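You operate a simulated robot arm through the tools that you are given. There is no shell and no other tool. Be economical: measure what you need, move in short steps, check, and stop when the job is done.

Carry out the task below with a simulated two-armed robot. There is one attempt and no reset: what you move stays moved.

## Task
On the top of the island bench, fold the blue cloth in half and then in half again.

It is judged by the outcome, as a careful person would: the job done as asked, and still so three seconds after it is handed in. It fails if anything else is knocked over, pushed out of place, dropped, spilled or broken. Flat cloth is picked up by pressing the open fingertips on it (5 to 10 N) and closing them slowly along it; thin cloth reads only 2 to 8 mm in the jaws.

## Robot
Two 7-joint arms with two-finger parallel grippers on one trunk, on a base that drives. Base frame: it is fixed to the floor where the robot stands at the start and does not move with it; the origin is under the middle of the robot, x ahead of it, y to its left, z up. Readings come in mm, degrees, newtons and seconds.
The left shoulder is at the start at [70, 163, 1070], the right one opposite. Places, roughly: island bench [800, -1100, 800]. Payload 3.43 kg a hand.
Tool frame (each hand has its own): the origin (TCP) lies between the finger pads and is the grasp point; the fingertips stand 34 mm ahead of it; z points along the fingers, y is the line along which they close. The gripper opens to 128 mm. The fingers are 24 mm wide and 12 mm thick; the gripper's body (48 by 130 mm) begins 96 mm behind the TCP.
Orientation is that of the tool frame in the base frame, as a unit quaternion [x, y, z, w]. With the fingers straight down and closing along the base's y, the tool's x points along the base's -x, its y along +y and its z along -z.

## Interface
- The arms move only by the tool apply_moves. It takes "left_rows", "right_rows" or both (then of equal length, played together; a hand with none holds still); each is a list of rows, each a list of 6 numbers: the shift along the base's x, y, z in units of 25 mm (1.0 is 25 mm), then the turn, a rotation vector about the base's x, y, z in units of 4 degrees (1.0 is 4 degrees). In form: [[tx, ty, tz, rx, ry, rz], ...]. A call has 1 to 10 rows; each row shifts and turns the commanded pose from where the row before left it. "left_grip" and "right_grip" are, for a hand that has rows, the closure, from 0 (fully open) to 1 (shut), set as the call begins (left out, the last holds). A call with a number of a shift or a turn outside -1 to 1 is refused whole. A row lasts 0.2 s, in which the tool goes at most 50 mm and 8.6 degrees; a call with a longer step from one row to the next is refused whole, and so is a gripper value outside its range. A pose out of reach is approached as far as the arm can. The call stops where the force on the tool passes 40 N (or 10 N more than at its start, if that is more) or the arm is blocked; 0.2 s more then pass. Each finger travels about 153 mm/s and halts on what it meets, pressing with about 41 N; the grip force reading is that of the motor and also rises with nothing between the fingers. The clock runs only during rows and for 0.2 s after the last one: add rows that do not move to give the fingers time. The reply holds the time, the measured pose of the TCP, the force on the tool along the base axes, the opening and the grip force, in the units named above and with some noise, and new pictures: "views" is both (left out), scene, wrist or none (wrist: the cameras of the hands that moved).
- Cameras (640 x 400 px; columns grow to the right, rows downward): "scene" is now at [127.2, 18.7, 1289]; the picture's right is [0.31, -0.95, -0.00], its down [-0.63, -0.20, -0.75] and it looks along [0.71, 0.23, -0.66] (base axes); focal length 248 px, centre (320, 200). "left" rides on the left gripper at [76, 11, -160] in its tool frame; the picture's right is [-0.15, 0.99, 0.00], its down [-0.88, -0.13, -0.46] and it looks along [-0.45, -0.07, 0.89] (tool axes); focal length 234 px, centre (320, 200). "right" rides on the right gripper at [76, -11, -160] in its tool frame; the picture's right is [0.15, 0.99, 0.00], its down [-0.88, 0.13, -0.46] and it looks along [-0.45, 0.07, 0.89] (tool axes); focal length 234 px, centre (320, 200). There is no depth. A picture from a camera that has moved, and an enlarged one, comes with that camera's place and axes in the base frame and with its lens. The place of the scene camera against the robot may be out by one fixed shift of up to 12 mm in any direction.
- lift_body(by): slides the trunk up (or, below 0, down) by that many mm; the arms and the scene camera ride with it, the base frame stays. It gives what a move gives, with no picture.
- steer(legs): drives the robot by 1 to 6 legs, each [ahead, left, turn to the left] in mm, mm and degrees, along the robot's own axes; the way and the turn of a leg run together, so that a leg with both is an arc; at most 1500 mm and 180 degrees a leg. The arms and the cameras ride along, it lands a little off, and it stops where it bumps. It gives what a move gives, and a new picture of the scene camera.
- aim_head(pan, tilt): turns the head with the scene camera to pan (to the left, within 86 degrees either way) and tilt (down, from -29 to 69), counted from straight ahead of the robot. It gives what a move gives, and a new picture of the scene camera.
- zoom(camera, box): a new picture of the part [left, top, right, bottom] of that camera's present view, enlarged. It takes no simulated time.
- job_done(): hands the job in; it is judged then, once.

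Go step by step. Nothing tells you exact positions but the pictures and the camera data: compare them with the known pose of the tool, close in by small moves and look again before you grip or let go. The budget is 120 turns and 170 pictures, counting those below and the enlarged ones. Unless the task says otherwise, let go and move clear before handing in.

The tools are called as a command line: name --argument value ..., lists and objects as JSON in quotes. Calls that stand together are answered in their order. apply_moves: Moves the arms, as the interface text tells. Its arguments: {"type":"object","properties":{"left_rows":{"type":"array","items":{"type":"array","items":{"type":"number"}}},"left_grip":{"type":"number"},"right_rows":{"type":"array","items":{"type":"array","items":{"type":"number"}}},"right_grip":{"type":"number"},"views":{"type":"string","enum":["both","scene","wrist","none"]}},"required":[]} The other tools are called the same way: lift_body (by) slides the trunk up or down; steer (legs) drives the base; aim_head (pan, tilt) turns the head that bears the scene camera; zoom (camera, box) takes an enlarged picture of a part of a camera's view; job_done () hands the job in.

At the start:

```text
time: 0.0
left_position: [636.0, 203.9, 981.3]
left_tool_rot: [0.0, 1.0, 0.0, 0.0]
left_wrist_force: [-0.2, -0.4, 0.6]
left_opening: 128.2
left_finger_force: 0.0
right_position: [605.3, -304.5, 932.8]
right_tool_rot: [0.001, 1.0, 0.0, 0.0]
right_wrist_force: [-0.5, 0.7, 0.4]
right_opening: 128.0
right_finger_force: 0.0
trunk travel left (down, up): [-550.0, 390.0]
robot x, y, heading: [0.6, 0.9, -0.1]
head pan, tilt: [17.9, 41.5]
```

scene: 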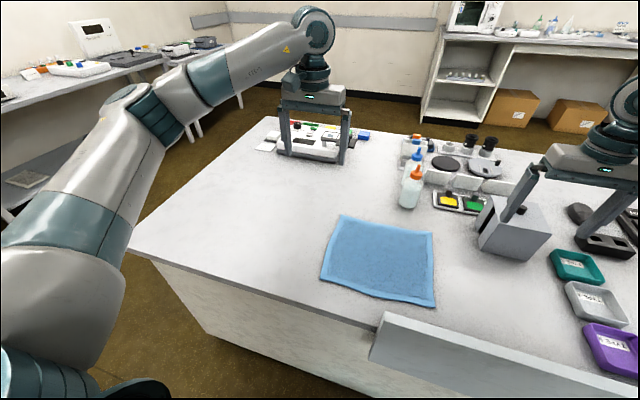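
right: 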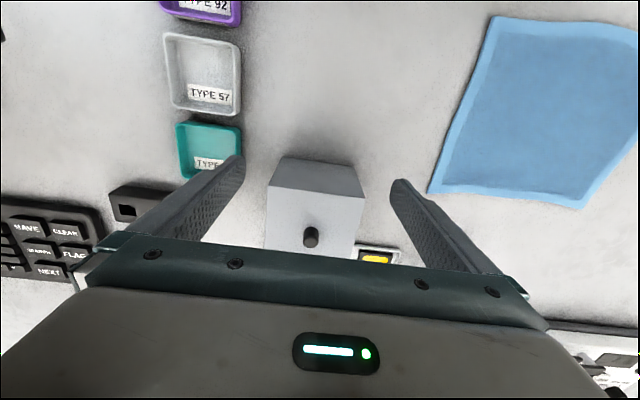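
left: 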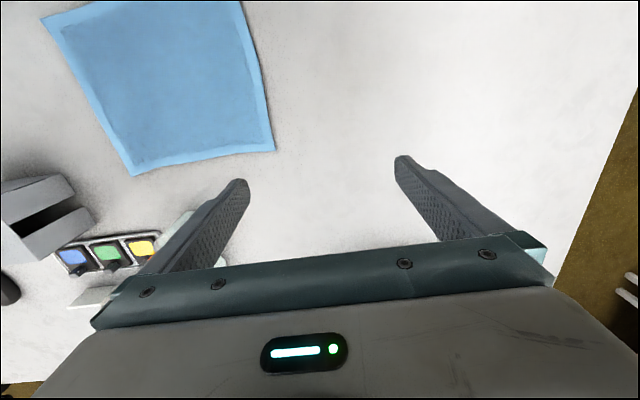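

The blue cloth lies on the bench in front of the robot, at about x 450–710, y -155–125. I'll look to the right to check which bench is the island and whether there is another cloth.

aim_head --pan -50 --tilt 30

```text
time: 1.4
left_position: [635.8, 203.0, 983.1]
left_tool_rot: [0.0, 1.0, 0.0, -0.001]
left_wrist_force: [0.1, -0.9, -0.2]
left_opening: 128.1
left_finger_force: 0.0
right_position: [604.6, -304.0, 933.8]
right_tool_rot: [0.001, 1.0, 0.0, 0.0]
right_wrist_force: [-0.1, -0.5, 0.4]
right_opening: 128.1
right_finger_force: 0.0
trunk travel left (down, up): [-550.0, 390.0]
robot x, y, heading: [-0.8, -3.4, -0.3]
head pan, tilt: [-50.0, 30.0]
camera scene: at [105.5, -76.4, 1306.6], right [-0.77, -0.64, 0.0], down [-0.32, 0.38, -0.87], along [0.56, -0.66, -0.5], focal length 248 px, centre (320, 200)
```

scene: 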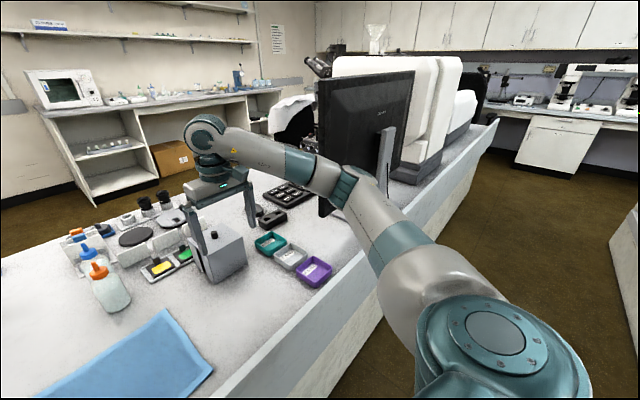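

The island is this long bench, so this is the cloth. I'll look down at it squarely.

aim_head --pan 0 --tilt 60

```text
time: 2.6
left_position: [635.4, 203.9, 983.2]
left_tool_rot: [0.0, 1.0, 0.0, 0.0]
left_wrist_force: [-0.1, 0.3, 0.3]
left_opening: 128.1
left_finger_force: 0.2
right_position: [605.0, -304.2, 933.1]
right_tool_rot: [0.0, 1.0, 0.0, 0.0]
right_wrist_force: [-0.4, -0.6, -0.4]
right_opening: 128.1
right_finger_force: 0.1
trunk travel left (down, up): [-550.0, 390.0]
robot x, y, heading: [-4.2, -0.0, 0.0]
head pan, tilt: [0.0, 60.0]
camera scene: at [113.9, -7.2, 1264.5], right [0.0, -1.0, 0.0], down [-0.87, 0.0, -0.5], along [0.5, 0.0, -0.87], focal length 248 px, centre (320, 200)
```

scene: 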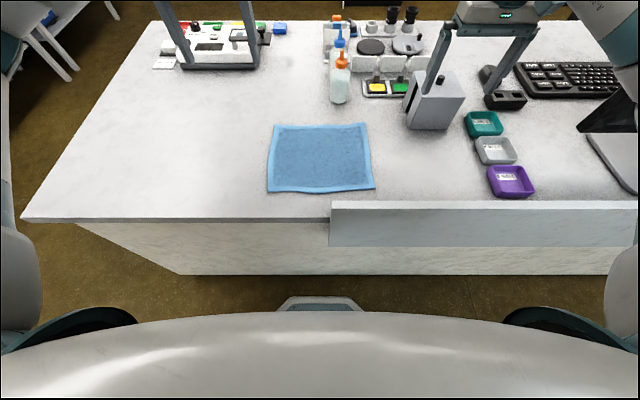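

The cloth corners come out at about (706,133), (711,-154), (469,-153) and (457,129). I plan to carry the far edge over to the near edge with both hands, so first I rotate the hands to close along x and move them above the far corners.

apply_moves --left_rows '[[0.13, -0.182, -0.1, 0, 0, -1], [0.13, -0.182, -0.1, 0, 0, -1], [0.13, -0.182, -0.1, 0, 0, -1], [0.13, -0.182, -0.1, 0, 0, -1], [0.13, -0.182, -0.1, 0, 0, -1], [0.13, -0.182, -0.1, 0, 0, -1], [0.13, -0.182, -0.1, 0, 0, -1], [0.13, -0.182, -0.1, 0, 0, -1], [0.13, -0.182, -0.1, 0, 0, -1], [0.13, -0.182, -0.1, 0, 0, -1]]' --right_rows '[[0.19, 0.34, 0, 0, 0, 1], [0.19, 0.34, 0, 0, 0, 1], [0.19, 0.34, 0, 0, 0, 1], [0.19, 0.34, 0, 0, 0, 1], [0.19, 0.34, 0, 0, 0, 1], [0.19, 0.34, 0, 0, 0, 1], [0.19, 0.34, 0, 0, 0, 1], [0.19, 0.34, 0, 0, 0, 1], [0.19, 0.34, 0, 0, 0, 1], [0.19, 0.34, 0, 0, 0, 1]]' --left_grip 0 --right_grip 0 --views "none"

apply_moves --left_rows '[[0.13, -0.182, -0.1, 0, 0, -1], [0.13, -0.182, -0.1, 0, 0, -1], [0.13, -0.182, -0.1, 0, 0, -1], [0.13, -0.182, -0.1, 0, 0, -1], [0.13, -0.182, -0.1, 0, 0, -1], [0.13, -0.182, -0.1, 0, 0, -1], [0.13, -0.182, -0.1, 0, 0, -1], [0.13, -0.182, -0.1, 0, 0, -1], [0.13, -0.182, -0.1, 0, 0, -1], [0.13, -0.182, -0.1, 0, 0, -1]]' --right_rows '[[0.19, 0.34, 0, 0, 0, 1], [0.19, 0.34, 0, 0, 0, 1], [0.19, 0.34, 0, 0, 0, 1], [0.19, 0.34, 0, 0, 0, 1], [0.19, 0.34, 0, 0, 0, 1], [0.19, 0.34, 0, 0, 0, 1], [0.19, 0.34, 0, 0, 0, 1], [0.19, 0.34, 0, 0, 0, 1], [0.19, 0.34, 0, 0, 0, 1], [0.19, 0.34, 0, 0, 0, 1]]' --views "both"

```text
time: 4.8
left_position: [667.7, 159.8, 956.8]
left_tool_rot: [0.342, 0.94, -0.001, 0.001]
left_wrist_force: [0.1, -0.3, 0.8]
left_opening: 128.1
left_finger_force: 0.0
right_position: [653.7, -220.4, 932.3]
right_tool_rot: [-0.343, 0.939, 0.0, 0.0]
right_wrist_force: [0.2, 0.1, -0.8]
right_opening: 127.8
right_finger_force: 0.0
trunk travel left (down, up): [-550.0, 390.0]
robot x, y, heading: [1.2, -3.8, 0.1]
head pan, tilt: [0.0, 60.0]
```

```text
time: 7.0
left_position: [674.5, 150.3, 953.2]
left_tool_rot: [0.407, 0.913, 0.0, 0.0]
left_wrist_force: [0.2, 0.6, -0.3]
left_opening: 128.0
left_finger_force: 0.1
left hand out of reach, approached as far as the arm can: row 3, 4, 5, 6, 7, 8, 9, 10
right_position: [649.5, -213.1, 930.6]
right_tool_rot: [-0.404, 0.915, 0.001, 0.0]
right_wrist_force: [-0.4, -0.3, 0.8]
right_opening: 128.3
right_finger_force: 0.1
right hand out of reach, approached as far as the arm can: row 2, 3, 4, 5, 6, 7, 8, 9, 10
trunk travel left (down, up): [-550.0, 390.0]
robot x, y, heading: [-2.8, 0.4, 0.1]
head pan, tilt: [0.0, 60.0]
camera scene: at [114.0, -7.1, 1264.5], right [0.0, -1.0, 0.0], down [-0.87, 0.0, -0.5], along [0.5, 0.0, -0.87], focal length 248 px, centre (320, 200)
camera right: at [607.7, -277.6, 1090.4], right [-0.83, 0.56, 0.0], down [0.5, 0.74, 0.46], along [0.25, 0.38, -0.89], focal length 234 px, centre (320, 200)
camera left: at [631.7, 214.7, 1110.6], right [0.83, 0.55, 0.0], down [0.49, -0.74, 0.46], along [0.25, -0.38, -0.89], focal length 234 px, centre (320, 200)
```

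scene: 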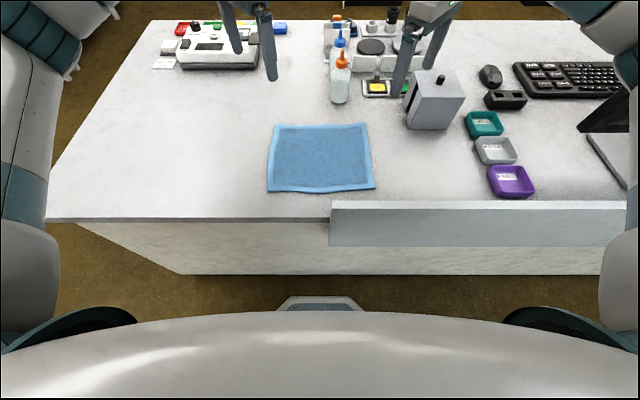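
right: 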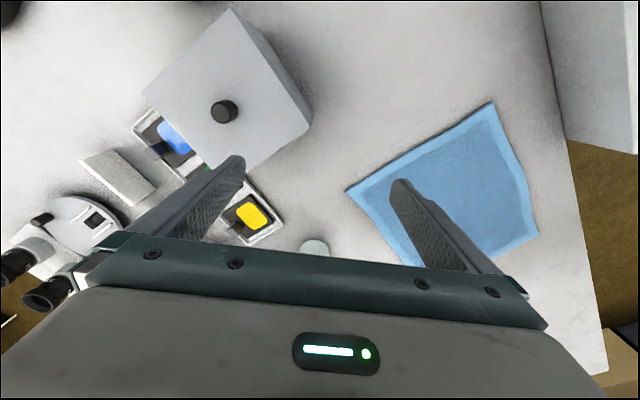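
left: 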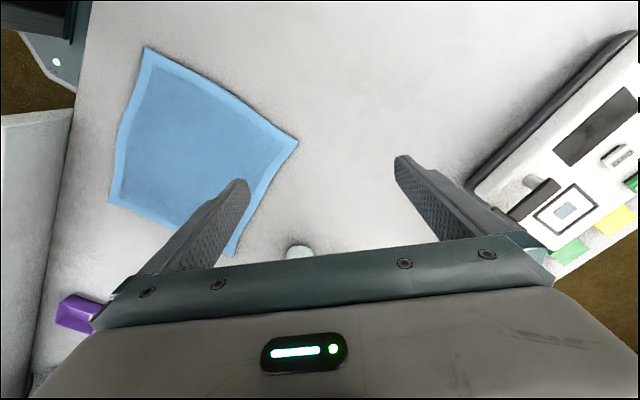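

Comparing the wrist and scene rays puts the bench top nearer z ≈ 765 and the cloth at FL (648,126), FR (652,-136), NL (428,121) and NR (437,-136). The wrists stop turning at about 48°, which suits a diagonal corner pinch, so I'll bring the hands above the far corners, part closed.

apply_moves --left_rows '[[-0.412, -0.37, -0.8, 0, 0, 0], [-0.412, -0.37, -0.8, 0, 0, 0], [-0.412, -0.37, -0.8, 0, 0, 0], [-0.412, -0.37, -0.8, 0, 0, 0], [-0.412, -0.37, -0.8, 0, 0, 0]]' --right_rows '[[-0.172, 0.79, -0.6, 0, 0, 0], [-0.172, 0.79, -0.6, 0, 0, 0], [-0.172, 0.79, -0.6, 0, 0, 0], [-0.172, 0.79, -0.6, 0, 0, 0], [-0.172, 0.79, -0.6, 0, 0, 0]]' --left_grip 0.69 --right_grip 0.69 --views "both"

```text
time: 8.2
left_position: [624.1, 104.4, 851.8]
left_tool_rot: [0.407, 0.913, 0.0, -0.001]
left_wrist_force: [0.2, 0.8, -0.1]
left_opening: 39.6
left_finger_force: 0.2
right_position: [627.7, -113.2, 853.4]
right_tool_rot: [-0.404, 0.915, 0.001, 0.0]
right_wrist_force: [0.4, -0.3, 0.0]
right_opening: 39.6
right_finger_force: 0.0
trunk travel left (down, up): [-550.0, 390.0]
robot x, y, heading: [-0.0, 2.1, -0.2]
head pan, tilt: [0.0, 60.0]
camera scene: at [114.4, -6.7, 1264.5], right [0.0, -1.0, 0.0], down [-0.87, 0.0, -0.5], along [0.5, 0.0, -0.87], focal length 248 px, centre (320, 200)
camera right: at [586.5, -178.0, 1014.4], right [-0.83, 0.56, 0.0], down [0.5, 0.74, 0.46], along [0.25, 0.38, -0.89], focal length 234 px, centre (320, 200)
camera left: at [580.4, 168.9, 1010.1], right [0.83, 0.55, 0.0], down [0.49, -0.74, 0.46], along [0.25, -0.38, -0.89], focal length 234 px, centre (320, 200)
```

scene: 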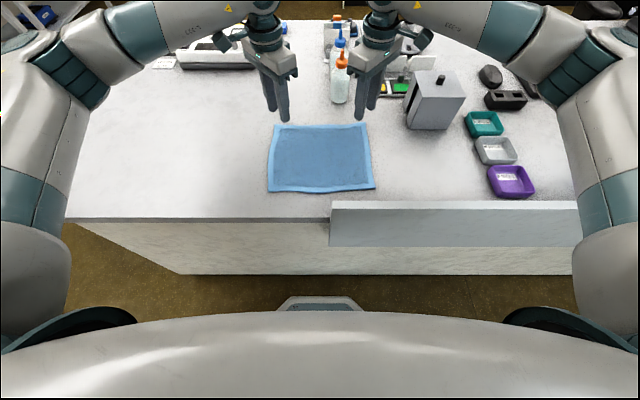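
right: 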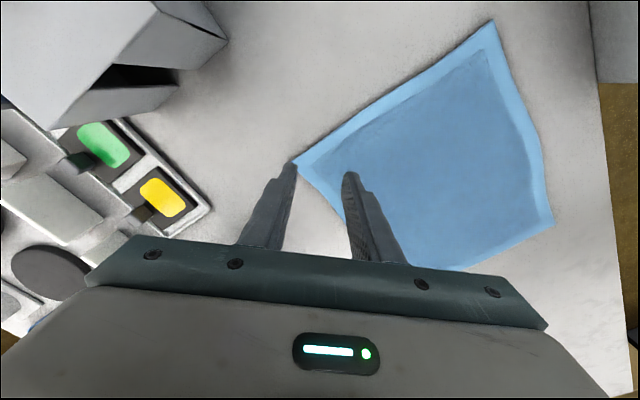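
left: 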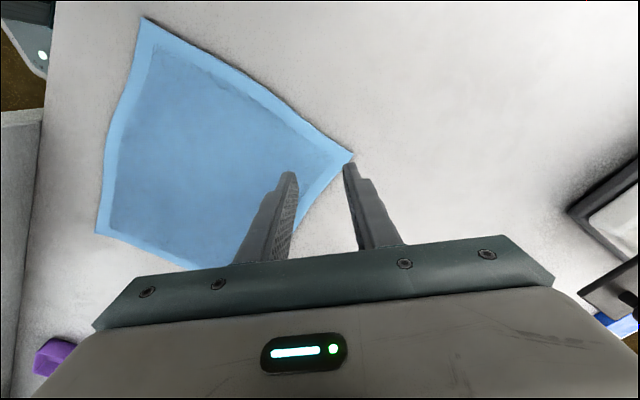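

Both hands are nearly aligned, with the outer fingers just at the corner tips. I'll lower them to just above the cloth, nudging the right hand slightly inward.

apply_moves --left_rows '[[0, 0, -0.8, 0, 0, 0], [0, 0, -0.8, 0, 0, 0], [0, 0, -0.2, 0, 0, 0]]' --right_rows '[[0, 0.25, -0.8, 0, 0, 0], [0, 0, -0.8, 0, 0, 0], [0, 0, -0.2, 0, 0, 0]]' --views "wrist"

```text
time: 9.0
left_position: [622.7, 104.4, 807.3]
left_tool_rot: [0.407, 0.913, 0.0, 0.0]
left_wrist_force: [-0.1, -0.2, 0.8]
left_opening: 39.8
left_finger_force: 0.1
right_position: [627.4, -107.3, 810.8]
right_tool_rot: [-0.404, 0.915, 0.0, 0.001]
right_wrist_force: [0.2, -0.2, 0.9]
right_opening: 39.8
right_finger_force: 0.0
trunk travel left (down, up): [-550.0, 390.0]
robot x, y, heading: [-0.5, 4.4, 0.2]
head pan, tilt: [0.0, 60.0]
camera right: at [586.1, -172.2, 970.6], right [-0.83, 0.56, 0.0], down [0.5, 0.74, 0.46], along [0.25, 0.38, -0.89], focal length 234 px, centre (320, 200)
camera left: at [580.2, 168.9, 964.8], right [0.83, 0.55, 0.0], down [0.49, -0.74, 0.46], along [0.25, -0.38, -0.89], focal length 234 px, centre (320, 200)
```

right: 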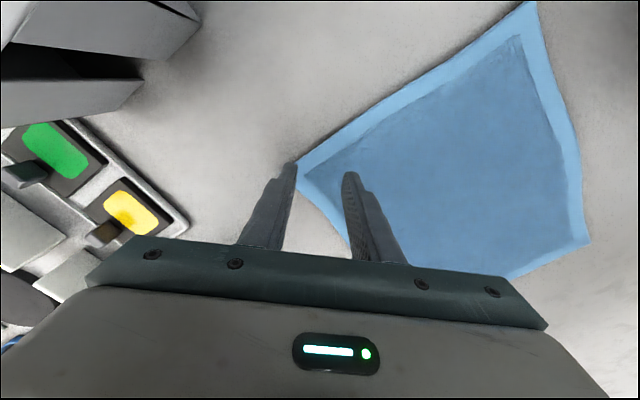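
left: 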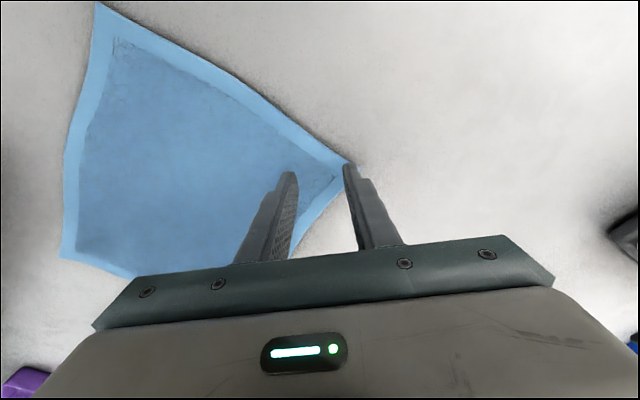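

The hands are just above the cloth with the corners near the outer fingers. I'll descend in small steps to feel for contact.

apply_moves --left_rows '[[0, 0, -0.12, 0, 0, 0], [0, 0, -0.12, 0, 0, 0], [0, 0, 0, 0, 0, 0]]' --right_rows '[[0, 0, -0.12, 0, 0, 0], [0, 0, -0.12, 0, 0, 0], [0, 0, -0.12, 0, 0, 0]]' --views "none"

```text
time: 9.8
left_position: [624.0, 103.3, 801.9]
left_tool_rot: [0.406, 0.914, 0.0, 0.0]
left_wrist_force: [-0.2, 0.6, 0.3]
left_opening: 39.7
left_finger_force: 0.0
right_position: [626.5, -107.0, 801.6]
right_tool_rot: [-0.404, 0.915, 0.002, 0.0]
right_wrist_force: [1.0, -0.1, 0.4]
right_opening: 39.7
right_finger_force: 0.0
trunk travel left (down, up): [-550.0, 390.0]
robot x, y, heading: [0.2, -1.2, 0.1]
head pan, tilt: [0.0, 60.0]
```

apply_moves --left_rows '[[0, 0, -0.12, 0, 0, 0], [0, 0, 0, 0, 0, 0]]' --right_rows '[[0, 0, -0.12, 0, 0, 0], [0, 0, 0, 0, 0, 0]]' --views "none"

apply_moves --left_rows '[[0, 0, -0.12, 0, 0, 0], [0, 0, 0, 0, 0, 0]]' --right_rows '[[0, 0, -0.12, 0, 0, 0], [0, 0, 0, 0, 0, 0]]' --views "none"

```text
time: 10.4
left_position: [622.2, 103.8, 799.0]
left_tool_rot: [0.406, 0.914, 0.0, 0.0]
left_wrist_force: [-0.2, 0.7, 1.4]
left_opening: 39.8
left_finger_force: 0.1
right_position: [627.8, -107.4, 797.9]
right_tool_rot: [-0.404, 0.915, 0.001, 0.0]
right_wrist_force: [0.2, 0.1, 0.6]
right_opening: 39.9
right_finger_force: 0.1
trunk travel left (down, up): [-550.0, 390.0]
robot x, y, heading: [0.7, -1.5, -0.1]
head pan, tilt: [0.0, 60.0]
```

```text
time: 11.0
left_position: [622.2, 103.5, 797.8]
left_tool_rot: [0.406, 0.914, 0.001, 0.001]
left_wrist_force: [2.0, 0.3, 9.3]
left_opening: 39.2
left_finger_force: 0.1
right_position: [628.2, -106.7, 796.8]
right_tool_rot: [-0.404, 0.915, 0.0, 0.001]
right_wrist_force: [1.8, -0.3, 11.0]
right_opening: 39.7
right_finger_force: 0.1
trunk travel left (down, up): [-550.0, 390.0]
robot x, y, heading: [0.9, -2.8, -0.1]
head pan, tilt: [0.0, 60.0]
```

Both hands are in contact at 9–11 N, which puts the top at z ≈ 763. Next I close slowly in steps.

apply_moves --left_rows '[[0, 0, 0, 0, 0, 0]]' --right_rows '[[0, 0, 0.04, 0, 0, 0]]' --left_grip 0.77 --right_grip 0.77 --views "wrist"

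```text
time: 11.4
left_position: [623.1, 101.4, 797.4]
left_tool_rot: [0.408, 0.913, -0.001, 0.001]
left_wrist_force: [0.3, -3.6, 12.8]
left_opening: 29.6
left_finger_force: 0.1
right_position: [626.1, -107.7, 796.9]
right_tool_rot: [-0.404, 0.915, 0.001, 0.001]
right_wrist_force: [-0.2, 3.6, 6.6]
right_opening: 29.9
right_finger_force: 0.3
trunk travel left (down, up): [-550.0, 390.0]
robot x, y, heading: [2.4, 1.4, 0.1]
head pan, tilt: [0.0, 60.0]
camera right: at [584.6, -171.9, 957.4], right [-0.83, 0.56, 0.0], down [0.5, 0.74, 0.46], along [0.25, 0.38, -0.89], focal length 234 px, centre (320, 200)
camera left: at [578.8, 167.8, 954.8], right [0.83, 0.55, 0.0], down [0.49, -0.74, 0.46], along [0.25, -0.38, -0.89], focal length 234 px, centre (320, 200)
```

right: 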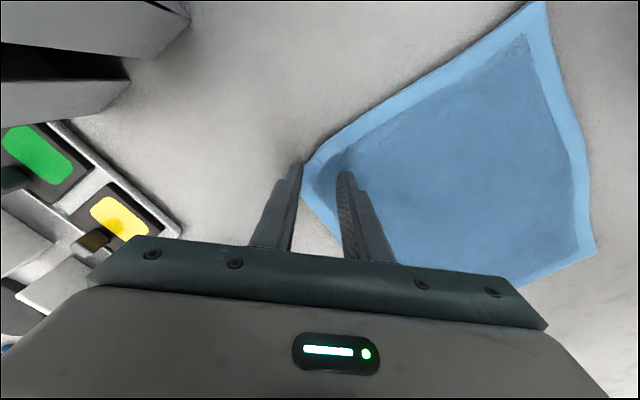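
left: 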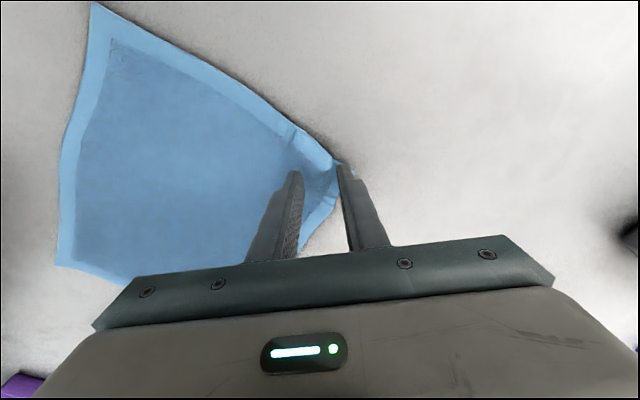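

The cloth is buckling between the fingers on both sides, so I keep closing.

apply_moves --left_rows '[[0, 0, 0.04, 0, 0, 0]]' --right_rows '[[0, 0, 0, 0, 0, 0]]' --left_grip 0.85 --right_grip 0.85 --views "none"

apply_moves --left_rows '[[0, 0, 0, 0, 0, 0]]' --right_rows '[[0, 0, 0, 0, 0, 0]]' --left_grip 0.92 --right_grip 0.92 --views "wrist"

```text
time: 11.8
left_position: [621.8, 102.8, 797.1]
left_tool_rot: [0.407, 0.914, -0.001, 0.001]
left_wrist_force: [0.3, -5.2, 10.0]
left_opening: 19.8
left_finger_force: 0.1
right_position: [627.3, -109.6, 797.7]
right_tool_rot: [-0.404, 0.915, 0.0, 0.001]
right_wrist_force: [-0.1, 2.2, 8.5]
right_opening: 19.3
right_finger_force: 0.0
trunk travel left (down, up): [-550.0, 390.0]
robot x, y, heading: [-0.2, -1.0, -0.1]
head pan, tilt: [0.0, 60.0]
```

```text
time: 12.2
left_position: [622.5, 103.5, 796.3]
left_tool_rot: [0.407, 0.913, 0.001, -0.001]
left_wrist_force: [-0.4, -3.8, 8.3]
left_opening: 10.9
left_finger_force: 0.4
right_position: [626.9, -107.1, 796.9]
right_tool_rot: [-0.405, 0.914, 0.001, 0.001]
right_wrist_force: [-0.2, 2.9, 8.1]
right_opening: 10.9
right_finger_force: 0.8
trunk travel left (down, up): [-550.0, 390.0]
robot x, y, heading: [-0.9, -1.3, -0.0]
head pan, tilt: [0.0, 60.0]
camera right: at [584.8, -172.4, 957.5], right [-0.83, 0.56, 0.0], down [0.5, 0.74, 0.46], along [0.26, 0.38, -0.89], focal length 234 px, centre (320, 200)
camera left: at [578.7, 168.4, 955.1], right [0.83, 0.55, 0.0], down [0.49, -0.74, 0.46], along [0.25, -0.38, -0.89], focal length 234 px, centre (320, 200)
```

right: 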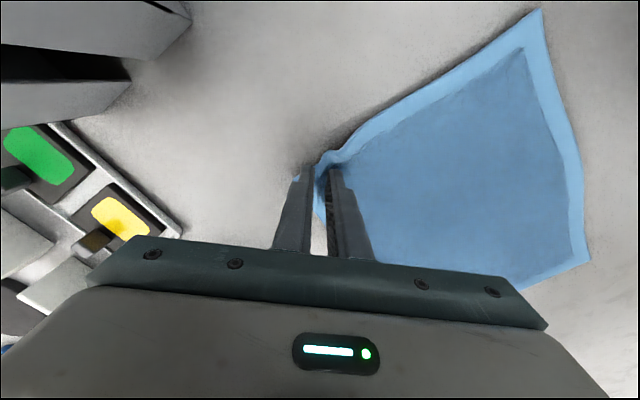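
left: 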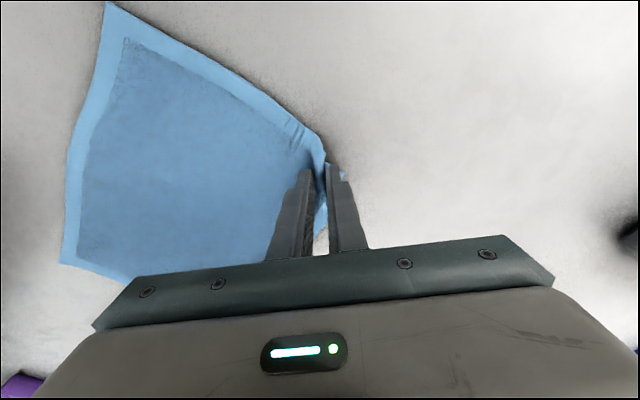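

Ridges are forming between both pairs of fingers, so I'll close fully.

apply_moves --left_rows '[[0, 0, 0, 0, 0, 0], [0, 0, 0, 0, 0, 0]]' --right_rows '[[0, 0, 0, 0, 0, 0], [0, 0, 0, 0, 0, 0]]' --left_grip 1 --right_grip 1 --views "none"

apply_moves --left_rows '[[0, 0, 0.4, 0, 0, 0], [0, 0, 0.4, 0, 0, 0], [-0.2, 0, 0.4, 0, 0, 0]]' --right_rows '[[0, 0, 0.4, 0, 0, 0], [0, 0, 0.4, 0, 0, 0], [-0.2, 0, 0.4, 0, 0, 0]]' --views "both"

```text
time: 12.8
left_position: [621.5, 103.8, 796.7]
left_tool_rot: [0.406, 0.914, 0.001, 0.0]
left_wrist_force: [-0.3, -3.9, 7.7]
left_opening: 4.4
left_finger_force: 38.6
right_position: [628.2, -106.7, 796.8]
right_tool_rot: [-0.404, 0.915, 0.0, 0.001]
right_wrist_force: [-1.7, 1.0, 9.4]
right_opening: 0.0
right_finger_force: 33.0
trunk travel left (down, up): [-550.0, 390.0]
robot x, y, heading: [-2.0, -0.4, -0.1]
head pan, tilt: [0.0, 60.0]
```

```text
time: 13.6
left_position: [617.9, 103.6, 826.2]
left_tool_rot: [0.407, 0.914, -0.001, 0.0]
left_wrist_force: [0.2, -0.5, 0.5]
left_opening: 4.3
left_finger_force: 38.3
right_position: [622.3, -106.3, 826.2]
right_tool_rot: [-0.404, 0.915, 0.0, 0.0]
right_wrist_force: [-0.2, 0.4, 0.3]
right_opening: 0.0
right_finger_force: 33.5
trunk travel left (down, up): [-550.0, 390.0]
robot x, y, heading: [-1.2, -2.3, -0.1]
head pan, tilt: [0.0, 60.0]
camera scene: at [113.5, -7.0, 1264.5], right [0.0, -1.0, 0.0], down [-0.87, 0.0, -0.5], along [0.5, 0.0, -0.87], focal length 248 px, centre (320, 200)
camera right: at [580.7, -171.7, 986.1], right [-0.83, 0.56, 0.0], down [0.5, 0.74, 0.46], along [0.25, 0.38, -0.89], focal length 234 px, centre (320, 200)
camera left: at [574.6, 168.6, 984.8], right [0.83, 0.55, 0.0], down [0.49, -0.74, 0.46], along [0.25, -0.38, -0.89], focal length 234 px, centre (320, 200)
```

scene: 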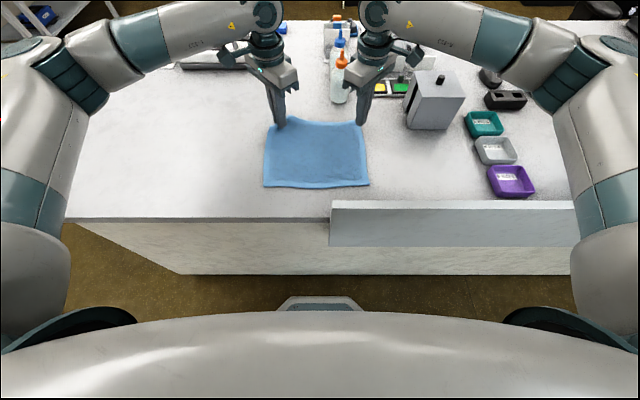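
right: 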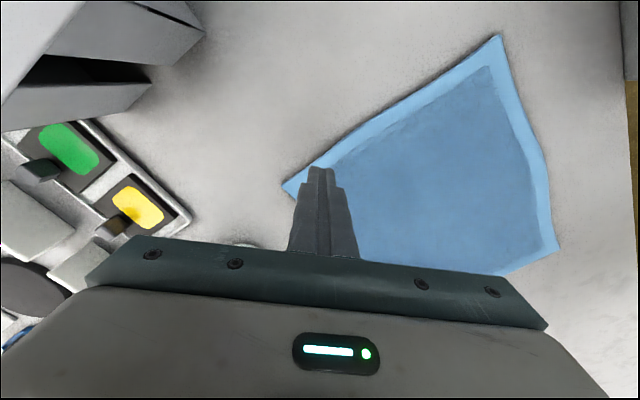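
left: 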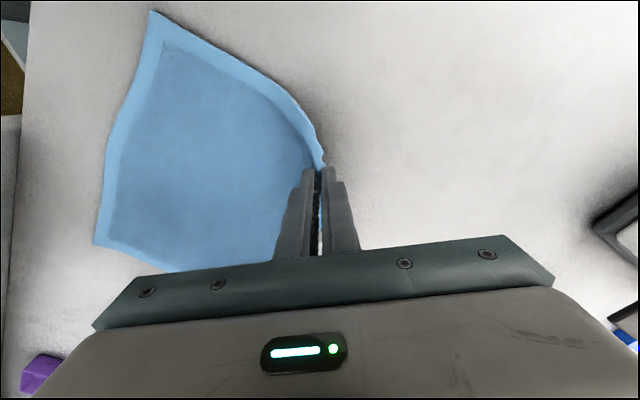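

The left hand holds its corner (4 mm), but the right hand slipped off because its outer finger was too near the tip. I'll redo the right with more inset; its corner is at about (664,-111).

apply_moves --right_rows '[[0.26, 0.44, 0, 0, 0, 0], [0.26, 0.44, 0, 0, 0, 0], [0, 0, -0.5, 0, 0, 0]]' --right_grip 0.69 --views "wrist"

```text
time: 14.4
left_position: [617.5, 103.7, 827.3]
left_tool_rot: [0.407, 0.913, 0.0, 0.0]
left_wrist_force: [-0.1, 0.3, 0.2]
left_opening: 4.3
left_finger_force: 38.8
right_position: [636.7, -86.2, 812.2]
right_tool_rot: [-0.404, 0.915, 0.0, -0.001]
right_wrist_force: [0.2, 0.1, -0.2]
right_opening: 39.6
right_finger_force: 0.1
trunk travel left (down, up): [-550.0, 390.0]
robot x, y, heading: [3.3, 1.7, 0.1]
head pan, tilt: [0.0, 60.0]
camera right: at [594.0, -150.4, 973.5], right [-0.83, 0.56, 0.0], down [0.5, 0.74, 0.46], along [0.25, 0.38, -0.89], focal length 234 px, centre (320, 200)
```

right: 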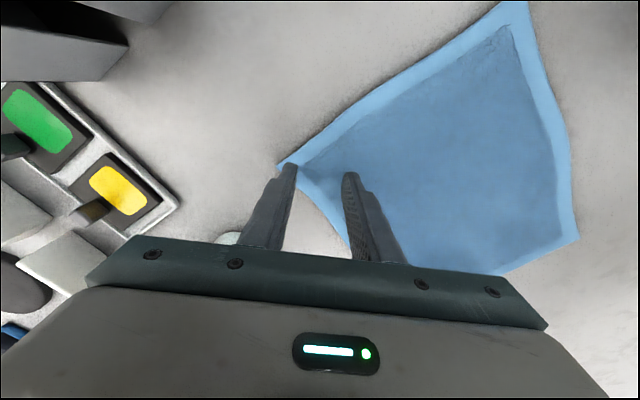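

The outer finger is now over the cloth corner. I press down.

apply_moves --right_rows '[[0, 0, -0.4, 0, 0, 0], [0, 0, -0.16, 0, 0, 0], [0, 0, -0.08, 0, 0, 0]]' --views "none"

```text
time: 15.2
left_position: [617.2, 103.7, 827.4]
left_tool_rot: [0.407, 0.913, 0.0, -0.001]
left_wrist_force: [-0.4, -0.2, -0.4]
left_opening: 4.1
left_finger_force: 39.2
right_position: [635.3, -86.1, 798.7]
right_tool_rot: [-0.404, 0.915, 0.0, 0.001]
right_wrist_force: [0.4, -1.0, 1.9]
right_opening: 39.5
right_finger_force: 0.1
trunk travel left (down, up): [-550.0, 390.0]
robot x, y, heading: [4.5, 2.5, 0.0]
head pan, tilt: [0.0, 60.0]
```

apply_moves --right_rows '[[0, 0, -0.1, 0, 0, 0], [0, 0, 0, 0, 0, 0]]' --views "none"

```text
time: 15.8
left_position: [617.6, 104.7, 826.9]
left_tool_rot: [0.407, 0.914, 0.0, 0.001]
left_wrist_force: [-0.3, -0.2, -0.8]
left_opening: 4.0
left_finger_force: 38.8
right_position: [636.1, -86.0, 798.5]
right_tool_rot: [-0.405, 0.914, 0.001, 0.001]
right_wrist_force: [3.3, -2.0, 12.6]
right_opening: 39.7
right_finger_force: 0.1
trunk travel left (down, up): [-550.0, 390.0]
robot x, y, heading: [-1.1, 3.9, -0.1]
head pan, tilt: [0.0, 60.0]
```

The right hand presses at about 12 N. I ease off slightly and close in steps.

apply_moves --right_rows '[[0, 0, 0.03, 0, 0, 0]]' --right_grip 0.77 --views "none"

apply_moves --right_rows '[[0, 0, 0, 0, 0, 0]]' --right_grip 0.84 --views "none"

apply_moves --right_rows '[[0, 0, 0, 0, 0, 0]]' --right_grip 0.91 --views "wrist"

```text
time: 16.2
left_position: [616.1, 104.7, 827.9]
left_tool_rot: [0.407, 0.914, 0.0, 0.0]
left_wrist_force: [-0.6, -0.5, -0.7]
left_opening: 4.2
left_finger_force: 38.5
right_position: [635.0, -85.5, 796.3]
right_tool_rot: [-0.405, 0.915, 0.0, 0.001]
right_wrist_force: [0.8, 1.4, 12.5]
right_opening: 28.1
right_finger_force: 0.0
trunk travel left (down, up): [-550.0, 390.0]
robot x, y, heading: [1.5, 1.1, -0.1]
head pan, tilt: [0.0, 60.0]
```

```text
time: 16.6
left_position: [618.2, 104.6, 826.9]
left_tool_rot: [0.407, 0.914, 0.0, 0.001]
left_wrist_force: [0.7, -2.1, -0.8]
left_opening: 4.0
left_finger_force: 38.8
right_position: [635.9, -85.8, 798.0]
right_tool_rot: [-0.404, 0.915, 0.0, 0.001]
right_wrist_force: [-0.8, 2.0, 12.5]
right_opening: 19.8
right_finger_force: 0.1
trunk travel left (down, up): [-550.0, 390.0]
robot x, y, heading: [2.2, -0.7, -0.0]
head pan, tilt: [0.0, 60.0]
```

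```text
time: 17.0
left_position: [616.9, 103.6, 829.0]
left_tool_rot: [0.406, 0.914, 0.0, 0.001]
left_wrist_force: [0.7, -2.9, -0.2]
left_opening: 4.5
left_finger_force: 39.4
right_position: [635.8, -85.0, 796.8]
right_tool_rot: [-0.405, 0.915, 0.0, 0.0]
right_wrist_force: [-0.6, 4.2, 12.6]
right_opening: 12.3
right_finger_force: 0.2
trunk travel left (down, up): [-550.0, 390.0]
robot x, y, heading: [-1.9, 0.9, 0.0]
head pan, tilt: [0.0, 60.0]
camera right: at [592.8, -149.6, 957.2], right [-0.83, 0.56, 0.0], down [0.5, 0.74, 0.46], along [0.25, 0.38, -0.89], focal length 234 px, centre (320, 200)
```

right: 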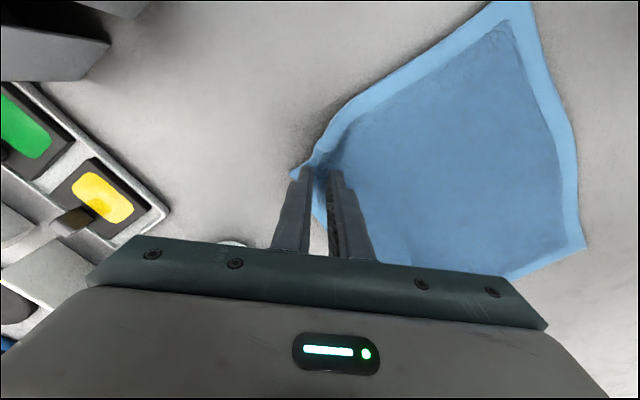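

apply_moves --right_rows '[[0, 0, 0, 0, 0, 0], [0, 0, 0, 0, 0, 0]]' --right_grip 1 --views "none"

apply_moves --right_rows '[[0, 0, 0.4, 0, 0, 0], [0, 0, 0.4, 0, 0, 0], [0, 0, 0.4, 0, 0, 0]]' --views "both"

```text
time: 17.6
left_position: [616.2, 103.9, 827.9]
left_tool_rot: [0.407, 0.913, 0.0, 0.0]
left_wrist_force: [-0.3, -4.9, 0.3]
left_opening: 4.5
left_finger_force: 37.9
right_position: [635.9, -84.0, 798.3]
right_tool_rot: [-0.404, 0.915, 0.0, 0.001]
right_wrist_force: [-1.2, 5.1, 15.2]
right_opening: 2.8
right_finger_force: 37.2
trunk travel left (down, up): [-550.0, 390.0]
robot x, y, heading: [-2.6, -2.9, -0.2]
head pan, tilt: [0.0, 60.0]
```

```text
time: 18.4
left_position: [616.9, 102.9, 826.2]
left_tool_rot: [0.407, 0.914, 0.0, 0.0]
left_wrist_force: [0.6, -1.6, -0.5]
left_opening: 4.3
left_finger_force: 39.0
right_position: [636.6, -86.7, 825.7]
right_tool_rot: [-0.404, 0.915, 0.001, -0.001]
right_wrist_force: [-0.4, 1.4, -0.2]
right_opening: 2.6
right_finger_force: 37.4
trunk travel left (down, up): [-550.0, 390.0]
robot x, y, heading: [1.3, -2.6, 0.1]
head pan, tilt: [0.0, 60.0]
camera scene: at [114.0, -7.0, 1264.4], right [0.0, -1.0, 0.0], down [-0.87, 0.0, -0.5], along [0.5, 0.0, -0.87], focal length 248 px, centre (320, 200)
camera right: at [594.2, -150.3, 985.9], right [-0.83, 0.56, 0.0], down [0.5, 0.74, 0.45], along [0.25, 0.38, -0.89], focal length 234 px, centre (320, 200)
```

scene: 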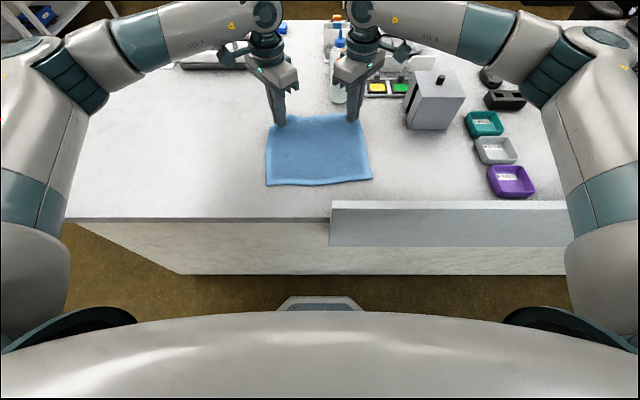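
right: 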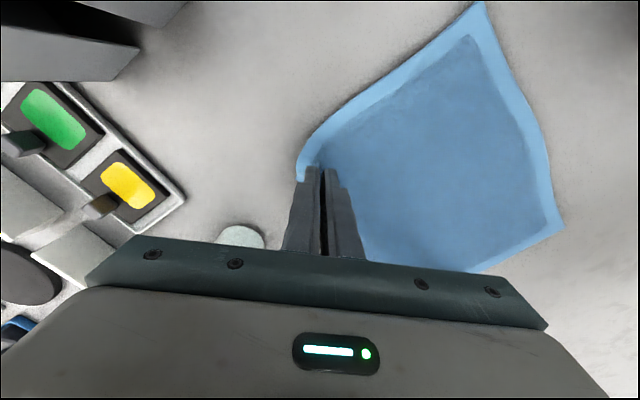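

Both corners are held. I lift and arc them toward the robot, to about above the fold line first.

apply_moves --left_rows '[[-0.35, 0, 0.7, 0, 0, 0], [-0.45, 0, 0.6, 0, 0, 0], [-0.55, 0, 0.5, 0, 0, 0], [-0.6, 0, 0.36, 0, 0, 0], [-0.65, 0, 0.2, 0, 0, 0]]' --right_rows '[[-0.35, -0.1, 0.7, 0, 0, 0], [-0.45, -0.1, 0.6, 0, 0, 0], [-0.55, -0.1, 0.5, 0, 0, 0], [-0.6, -0.1, 0.36, 0, 0, 0], [-0.65, -0.1, 0.2, 0, 0, 0]]' --views "scene"

```text
time: 19.6
left_position: [553.1, 103.0, 886.5]
left_tool_rot: [0.407, 0.913, 0.0, 0.001]
left_wrist_force: [1.4, -7.9, 0.9]
left_opening: 4.3
left_finger_force: 38.6
right_position: [570.5, -98.7, 885.2]
right_tool_rot: [-0.404, 0.915, 0.001, 0.001]
right_wrist_force: [-0.6, 6.7, 0.0]
right_opening: 2.6
right_finger_force: 37.0
trunk travel left (down, up): [-550.0, 390.0]
robot x, y, heading: [3.1, -0.1, 0.0]
head pan, tilt: [0.0, 60.0]
camera scene: at [113.2, -7.2, 1264.6], right [0.0, -1.0, 0.0], down [-0.87, 0.0, -0.5], along [0.5, 0.0, -0.87], focal length 248 px, centre (320, 200)
```

scene: 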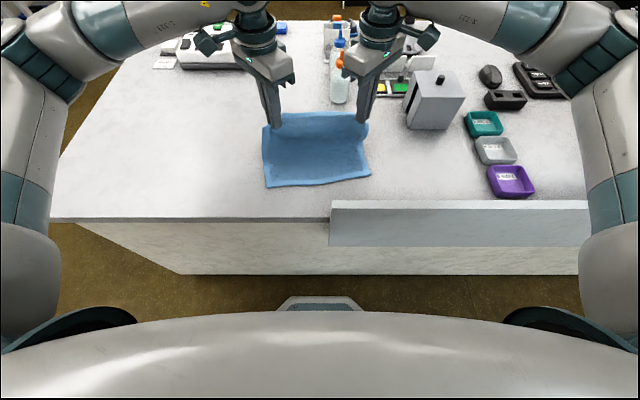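

The cloth hangs between the hands and is slightly taut across. I'll ease the spacing and continue over with a gentle tilt.

apply_moves --left_rows '[[-0.6, -0.1, -0.05, 0, -1, 0], [-0.55, -0.05, -0.2, 0, -1, 0], [-0.5, 0, -0.3, 0, -1, 0], [-0.45, 0, -0.4, 0, -1, 0], [-0.4, 0, -0.5, 0, -1, 0]]' --right_rows '[[-0.6, 0.1, -0.05, 0, -1, 0], [-0.55, 0.05, -0.2, 0, -1, 0], [-0.5, 0, -0.3, 0, -1, 0], [-0.45, 0, -0.4, 0, -1, 0], [-0.4, 0, -0.5, 0, -1, 0]]' --views "both"

```text
time: 20.8
left_position: [490.6, 100.7, 849.7]
left_tool_rot: [0.399, 0.9, 0.071, 0.16]
left_wrist_force: [0.4, -1.8, 0.0]
left_opening: 4.1
left_finger_force: 38.5
right_position: [509.0, -93.6, 848.7]
right_tool_rot: [-0.398, 0.901, -0.07, 0.161]
right_wrist_force: [-0.2, 1.9, 0.3]
right_opening: 2.3
right_finger_force: 37.4
trunk travel left (down, up): [-550.0, 390.0]
robot x, y, heading: [-1.2, -2.9, -0.1]
head pan, tilt: [0.0, 60.0]
camera scene: at [113.7, -7.1, 1264.6], right [0.0, -1.0, 0.0], down [-0.87, 0.0, -0.5], along [0.5, 0.0, -0.87], focal length 248 px, centre (320, 200)
camera right: at [414.2, -158.7, 984.6], right [-0.78, 0.56, -0.28], down [0.31, 0.74, 0.6], along [0.54, 0.38, -0.75], focal length 234 px, centre (320, 200)
camera left: at [395.5, 165.0, 983.2], right [0.78, 0.55, 0.29], down [0.31, -0.74, 0.6], along [0.54, -0.38, -0.75], focal length 234 px, centre (320, 200)
```

scene: 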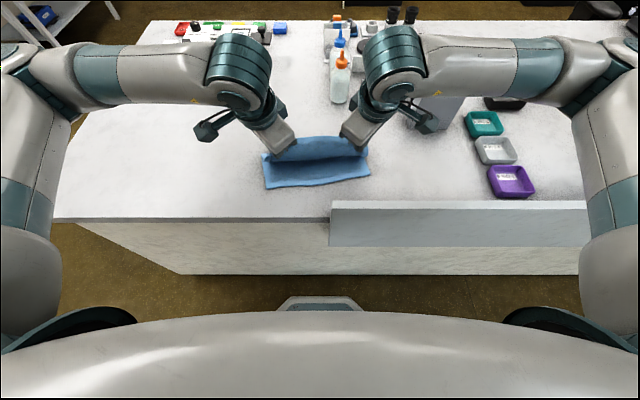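
right: 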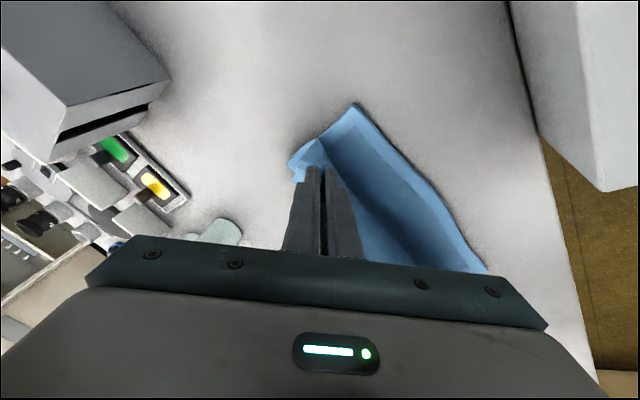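
left: 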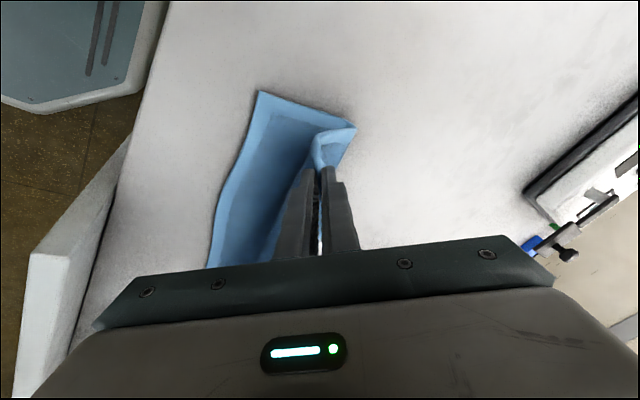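

The fold is forming well, and near corners haven't moved. I continue down to just above the near edge at this tilt.

apply_moves --left_rows '[[-0.45, 0, -0.3, 0, 0, 0], [-0.4, 0, -0.4, 0, 0, 0], [-0.35, 0, -0.45, 0, 0, 0], [-0.3, 0, -0.45, 0, 0, 0]]' --right_rows '[[-0.45, 0, -0.3, 0, 0, 0], [-0.4, 0, -0.4, 0, 0, 0], [-0.35, 0, -0.45, 0, 0, 0], [-0.25, 0, -0.45, 0, 0, 0]]' --views "both"

```text
time: 21.8
left_position: [453.4, 98.8, 810.0]
left_tool_rot: [0.401, 0.899, 0.07, 0.158]
left_wrist_force: [0.4, -1.8, 0.9]
left_opening: 4.3
left_finger_force: 38.6
right_position: [472.7, -94.1, 810.1]
right_tool_rot: [-0.399, 0.9, -0.069, 0.159]
right_wrist_force: [0.3, 2.1, 0.9]
right_opening: 2.6
right_finger_force: 37.5
trunk travel left (down, up): [-550.0, 390.0]
robot x, y, heading: [3.0, 2.7, 0.1]
head pan, tilt: [0.0, 60.0]
camera scene: at [114.0, -7.1, 1264.5], right [0.0, -1.0, 0.0], down [-0.87, 0.0, -0.5], along [0.5, 0.0, -0.87], focal length 248 px, centre (320, 200)
camera right: at [378.4, -158.6, 944.9], right [-0.78, 0.56, -0.28], down [0.31, 0.74, 0.6], along [0.54, 0.38, -0.75], focal length 234 px, centre (320, 200)
camera left: at [357.9, 164.7, 943.4], right [0.78, 0.55, 0.28], down [0.31, -0.74, 0.6], along [0.54, -0.38, -0.75], focal length 234 px, centre (320, 200)
```

scene: 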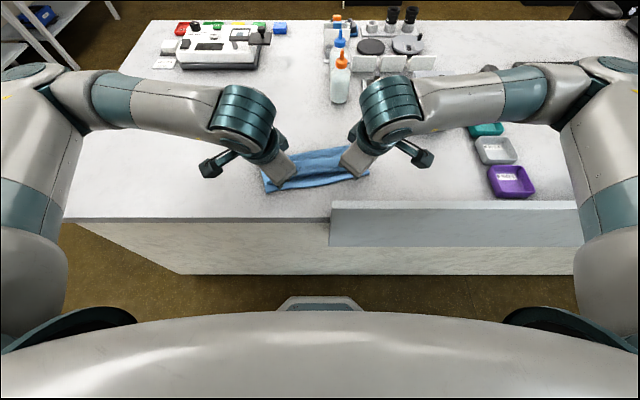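
right: 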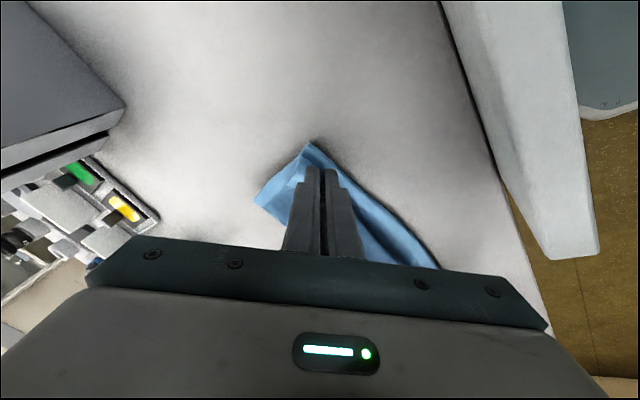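
left: 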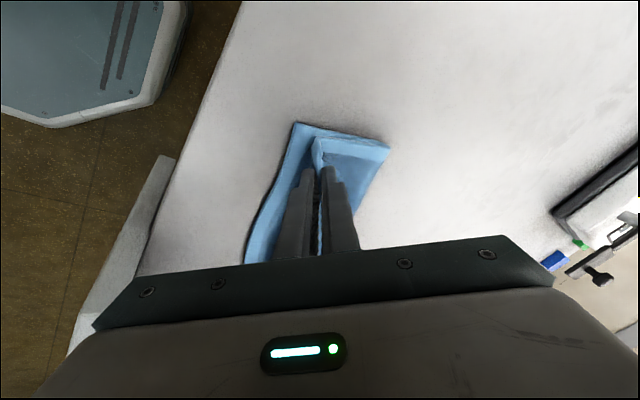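

Upper-layer corners are about 15 mm short of the near edge, so I pull a little further and lower.

apply_moves --left_rows '[[-0.25, 0, -0.05, 0, 0, 0], [-0.25, 0, -0.1, 0, 0, 0], [0, 0, -0.12, 0, 0, 0]]' --right_rows '[[-0.22, -0.05, -0.05, 0, 0, 0], [-0.22, 0, -0.1, 0, 0, 0], [0, 0, -0.12, 0, 0, 0]]' --views "wrist"

```text
time: 22.6
left_position: [440.2, 100.2, 804.2]
left_tool_rot: [0.4, 0.9, 0.071, 0.159]
left_wrist_force: [1.1, -2.8, 4.4]
left_opening: 4.4
left_finger_force: 38.8
right_position: [461.0, -96.1, 803.0]
right_tool_rot: [-0.398, 0.901, -0.07, 0.159]
right_wrist_force: [-1.1, 3.5, 1.1]
right_opening: 2.2
right_finger_force: 37.3
trunk travel left (down, up): [-550.0, 390.0]
robot x, y, heading: [-3.2, 0.3, 0.1]
head pan, tilt: [0.0, 60.0]
camera right: at [367.0, -160.1, 938.5], right [-0.78, 0.56, -0.28], down [0.31, 0.74, 0.6], along [0.54, 0.38, -0.75], focal length 234 px, centre (320, 200)
camera left: at [345.3, 164.9, 937.3], right [0.78, 0.55, 0.29], down [0.31, -0.74, 0.6], along [0.54, -0.38, -0.75], focal length 234 px, centre (320, 200)
```

right: 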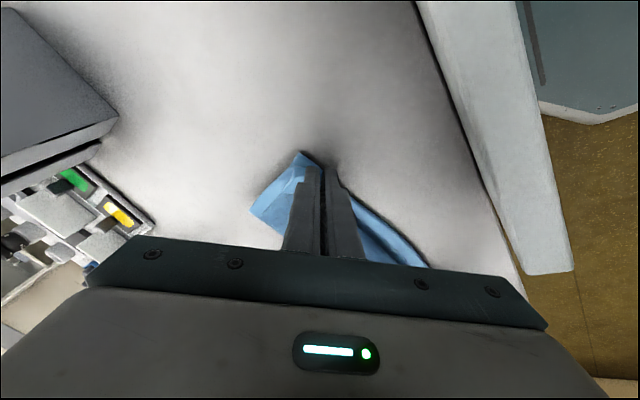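
left: 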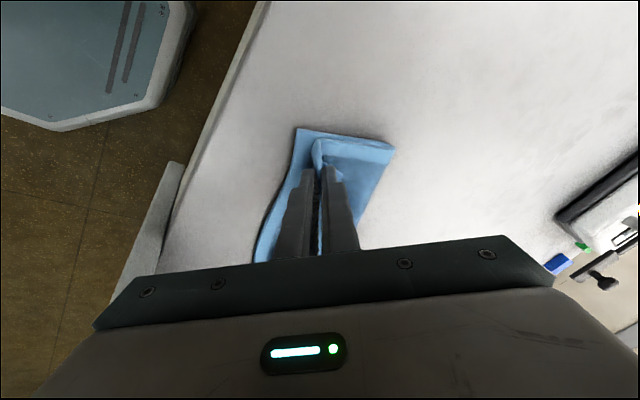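

The left hand is touching and further pulling would only drag the cloth. I'll release here with a small opening, then rise and look.

apply_moves --left_rows '[[0, 0, 0.05, 0, 0, 0], [0, 0, 0, 0, 0, 0], [-0.1, 0, 0.3, 0, 0, 0], [-0.2, 0, 0.6, 0, 0, 0], [-0.2, 0, 0.8, 0, 0, 0]]' --right_rows '[[0, 0, 0, 0, 0, 0], [0, 0, 0, 0, 0, 0], [-0.1, 0, 0.3, 0, 0, 0], [-0.2, 0, 0.6, 0, 0, 0], [-0.2, 0, 0.8, 0, 0, 0]]' --left_grip 0.86 --right_grip 0.86 --views "both"

```text
time: 23.8
left_position: [428.1, 99.3, 847.2]
left_tool_rot: [0.4, 0.9, 0.071, 0.158]
left_wrist_force: [0.6, 0.4, -0.2]
left_opening: 17.9
left_finger_force: 0.1
right_position: [447.4, -96.4, 845.2]
right_tool_rot: [-0.397, 0.901, -0.07, 0.159]
right_wrist_force: [0.7, 0.3, 0.4]
right_opening: 17.8
right_finger_force: 0.0
trunk travel left (down, up): [-550.0, 390.0]
robot x, y, heading: [-1.7, -1.2, -0.2]
head pan, tilt: [0.0, 60.0]
camera scene: at [113.4, -7.2, 1264.5], right [0.0, -1.0, 0.0], down [-0.87, 0.0, -0.5], along [0.5, 0.0, -0.87], focal length 248 px, centre (320, 200)
camera right: at [354.4, -160.3, 980.9], right [-0.78, 0.56, -0.28], down [0.31, 0.74, 0.6], along [0.54, 0.38, -0.75], focal length 234 px, centre (320, 200)
camera left: at [333.8, 163.7, 981.7], right [0.78, 0.55, 0.28], down [0.31, -0.74, 0.59], along [0.54, -0.38, -0.75], focal length 234 px, centre (320, 200)
```

scene: 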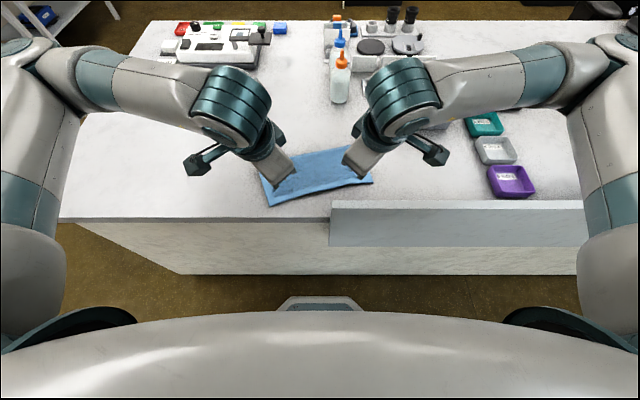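
right: 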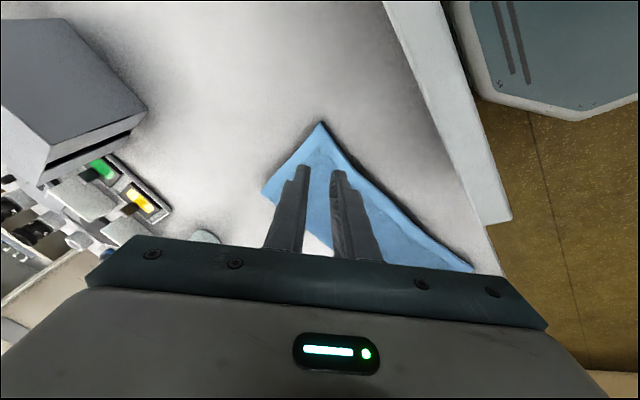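
left: 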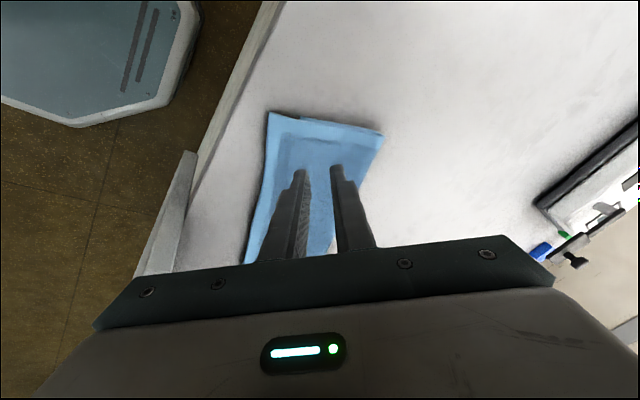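

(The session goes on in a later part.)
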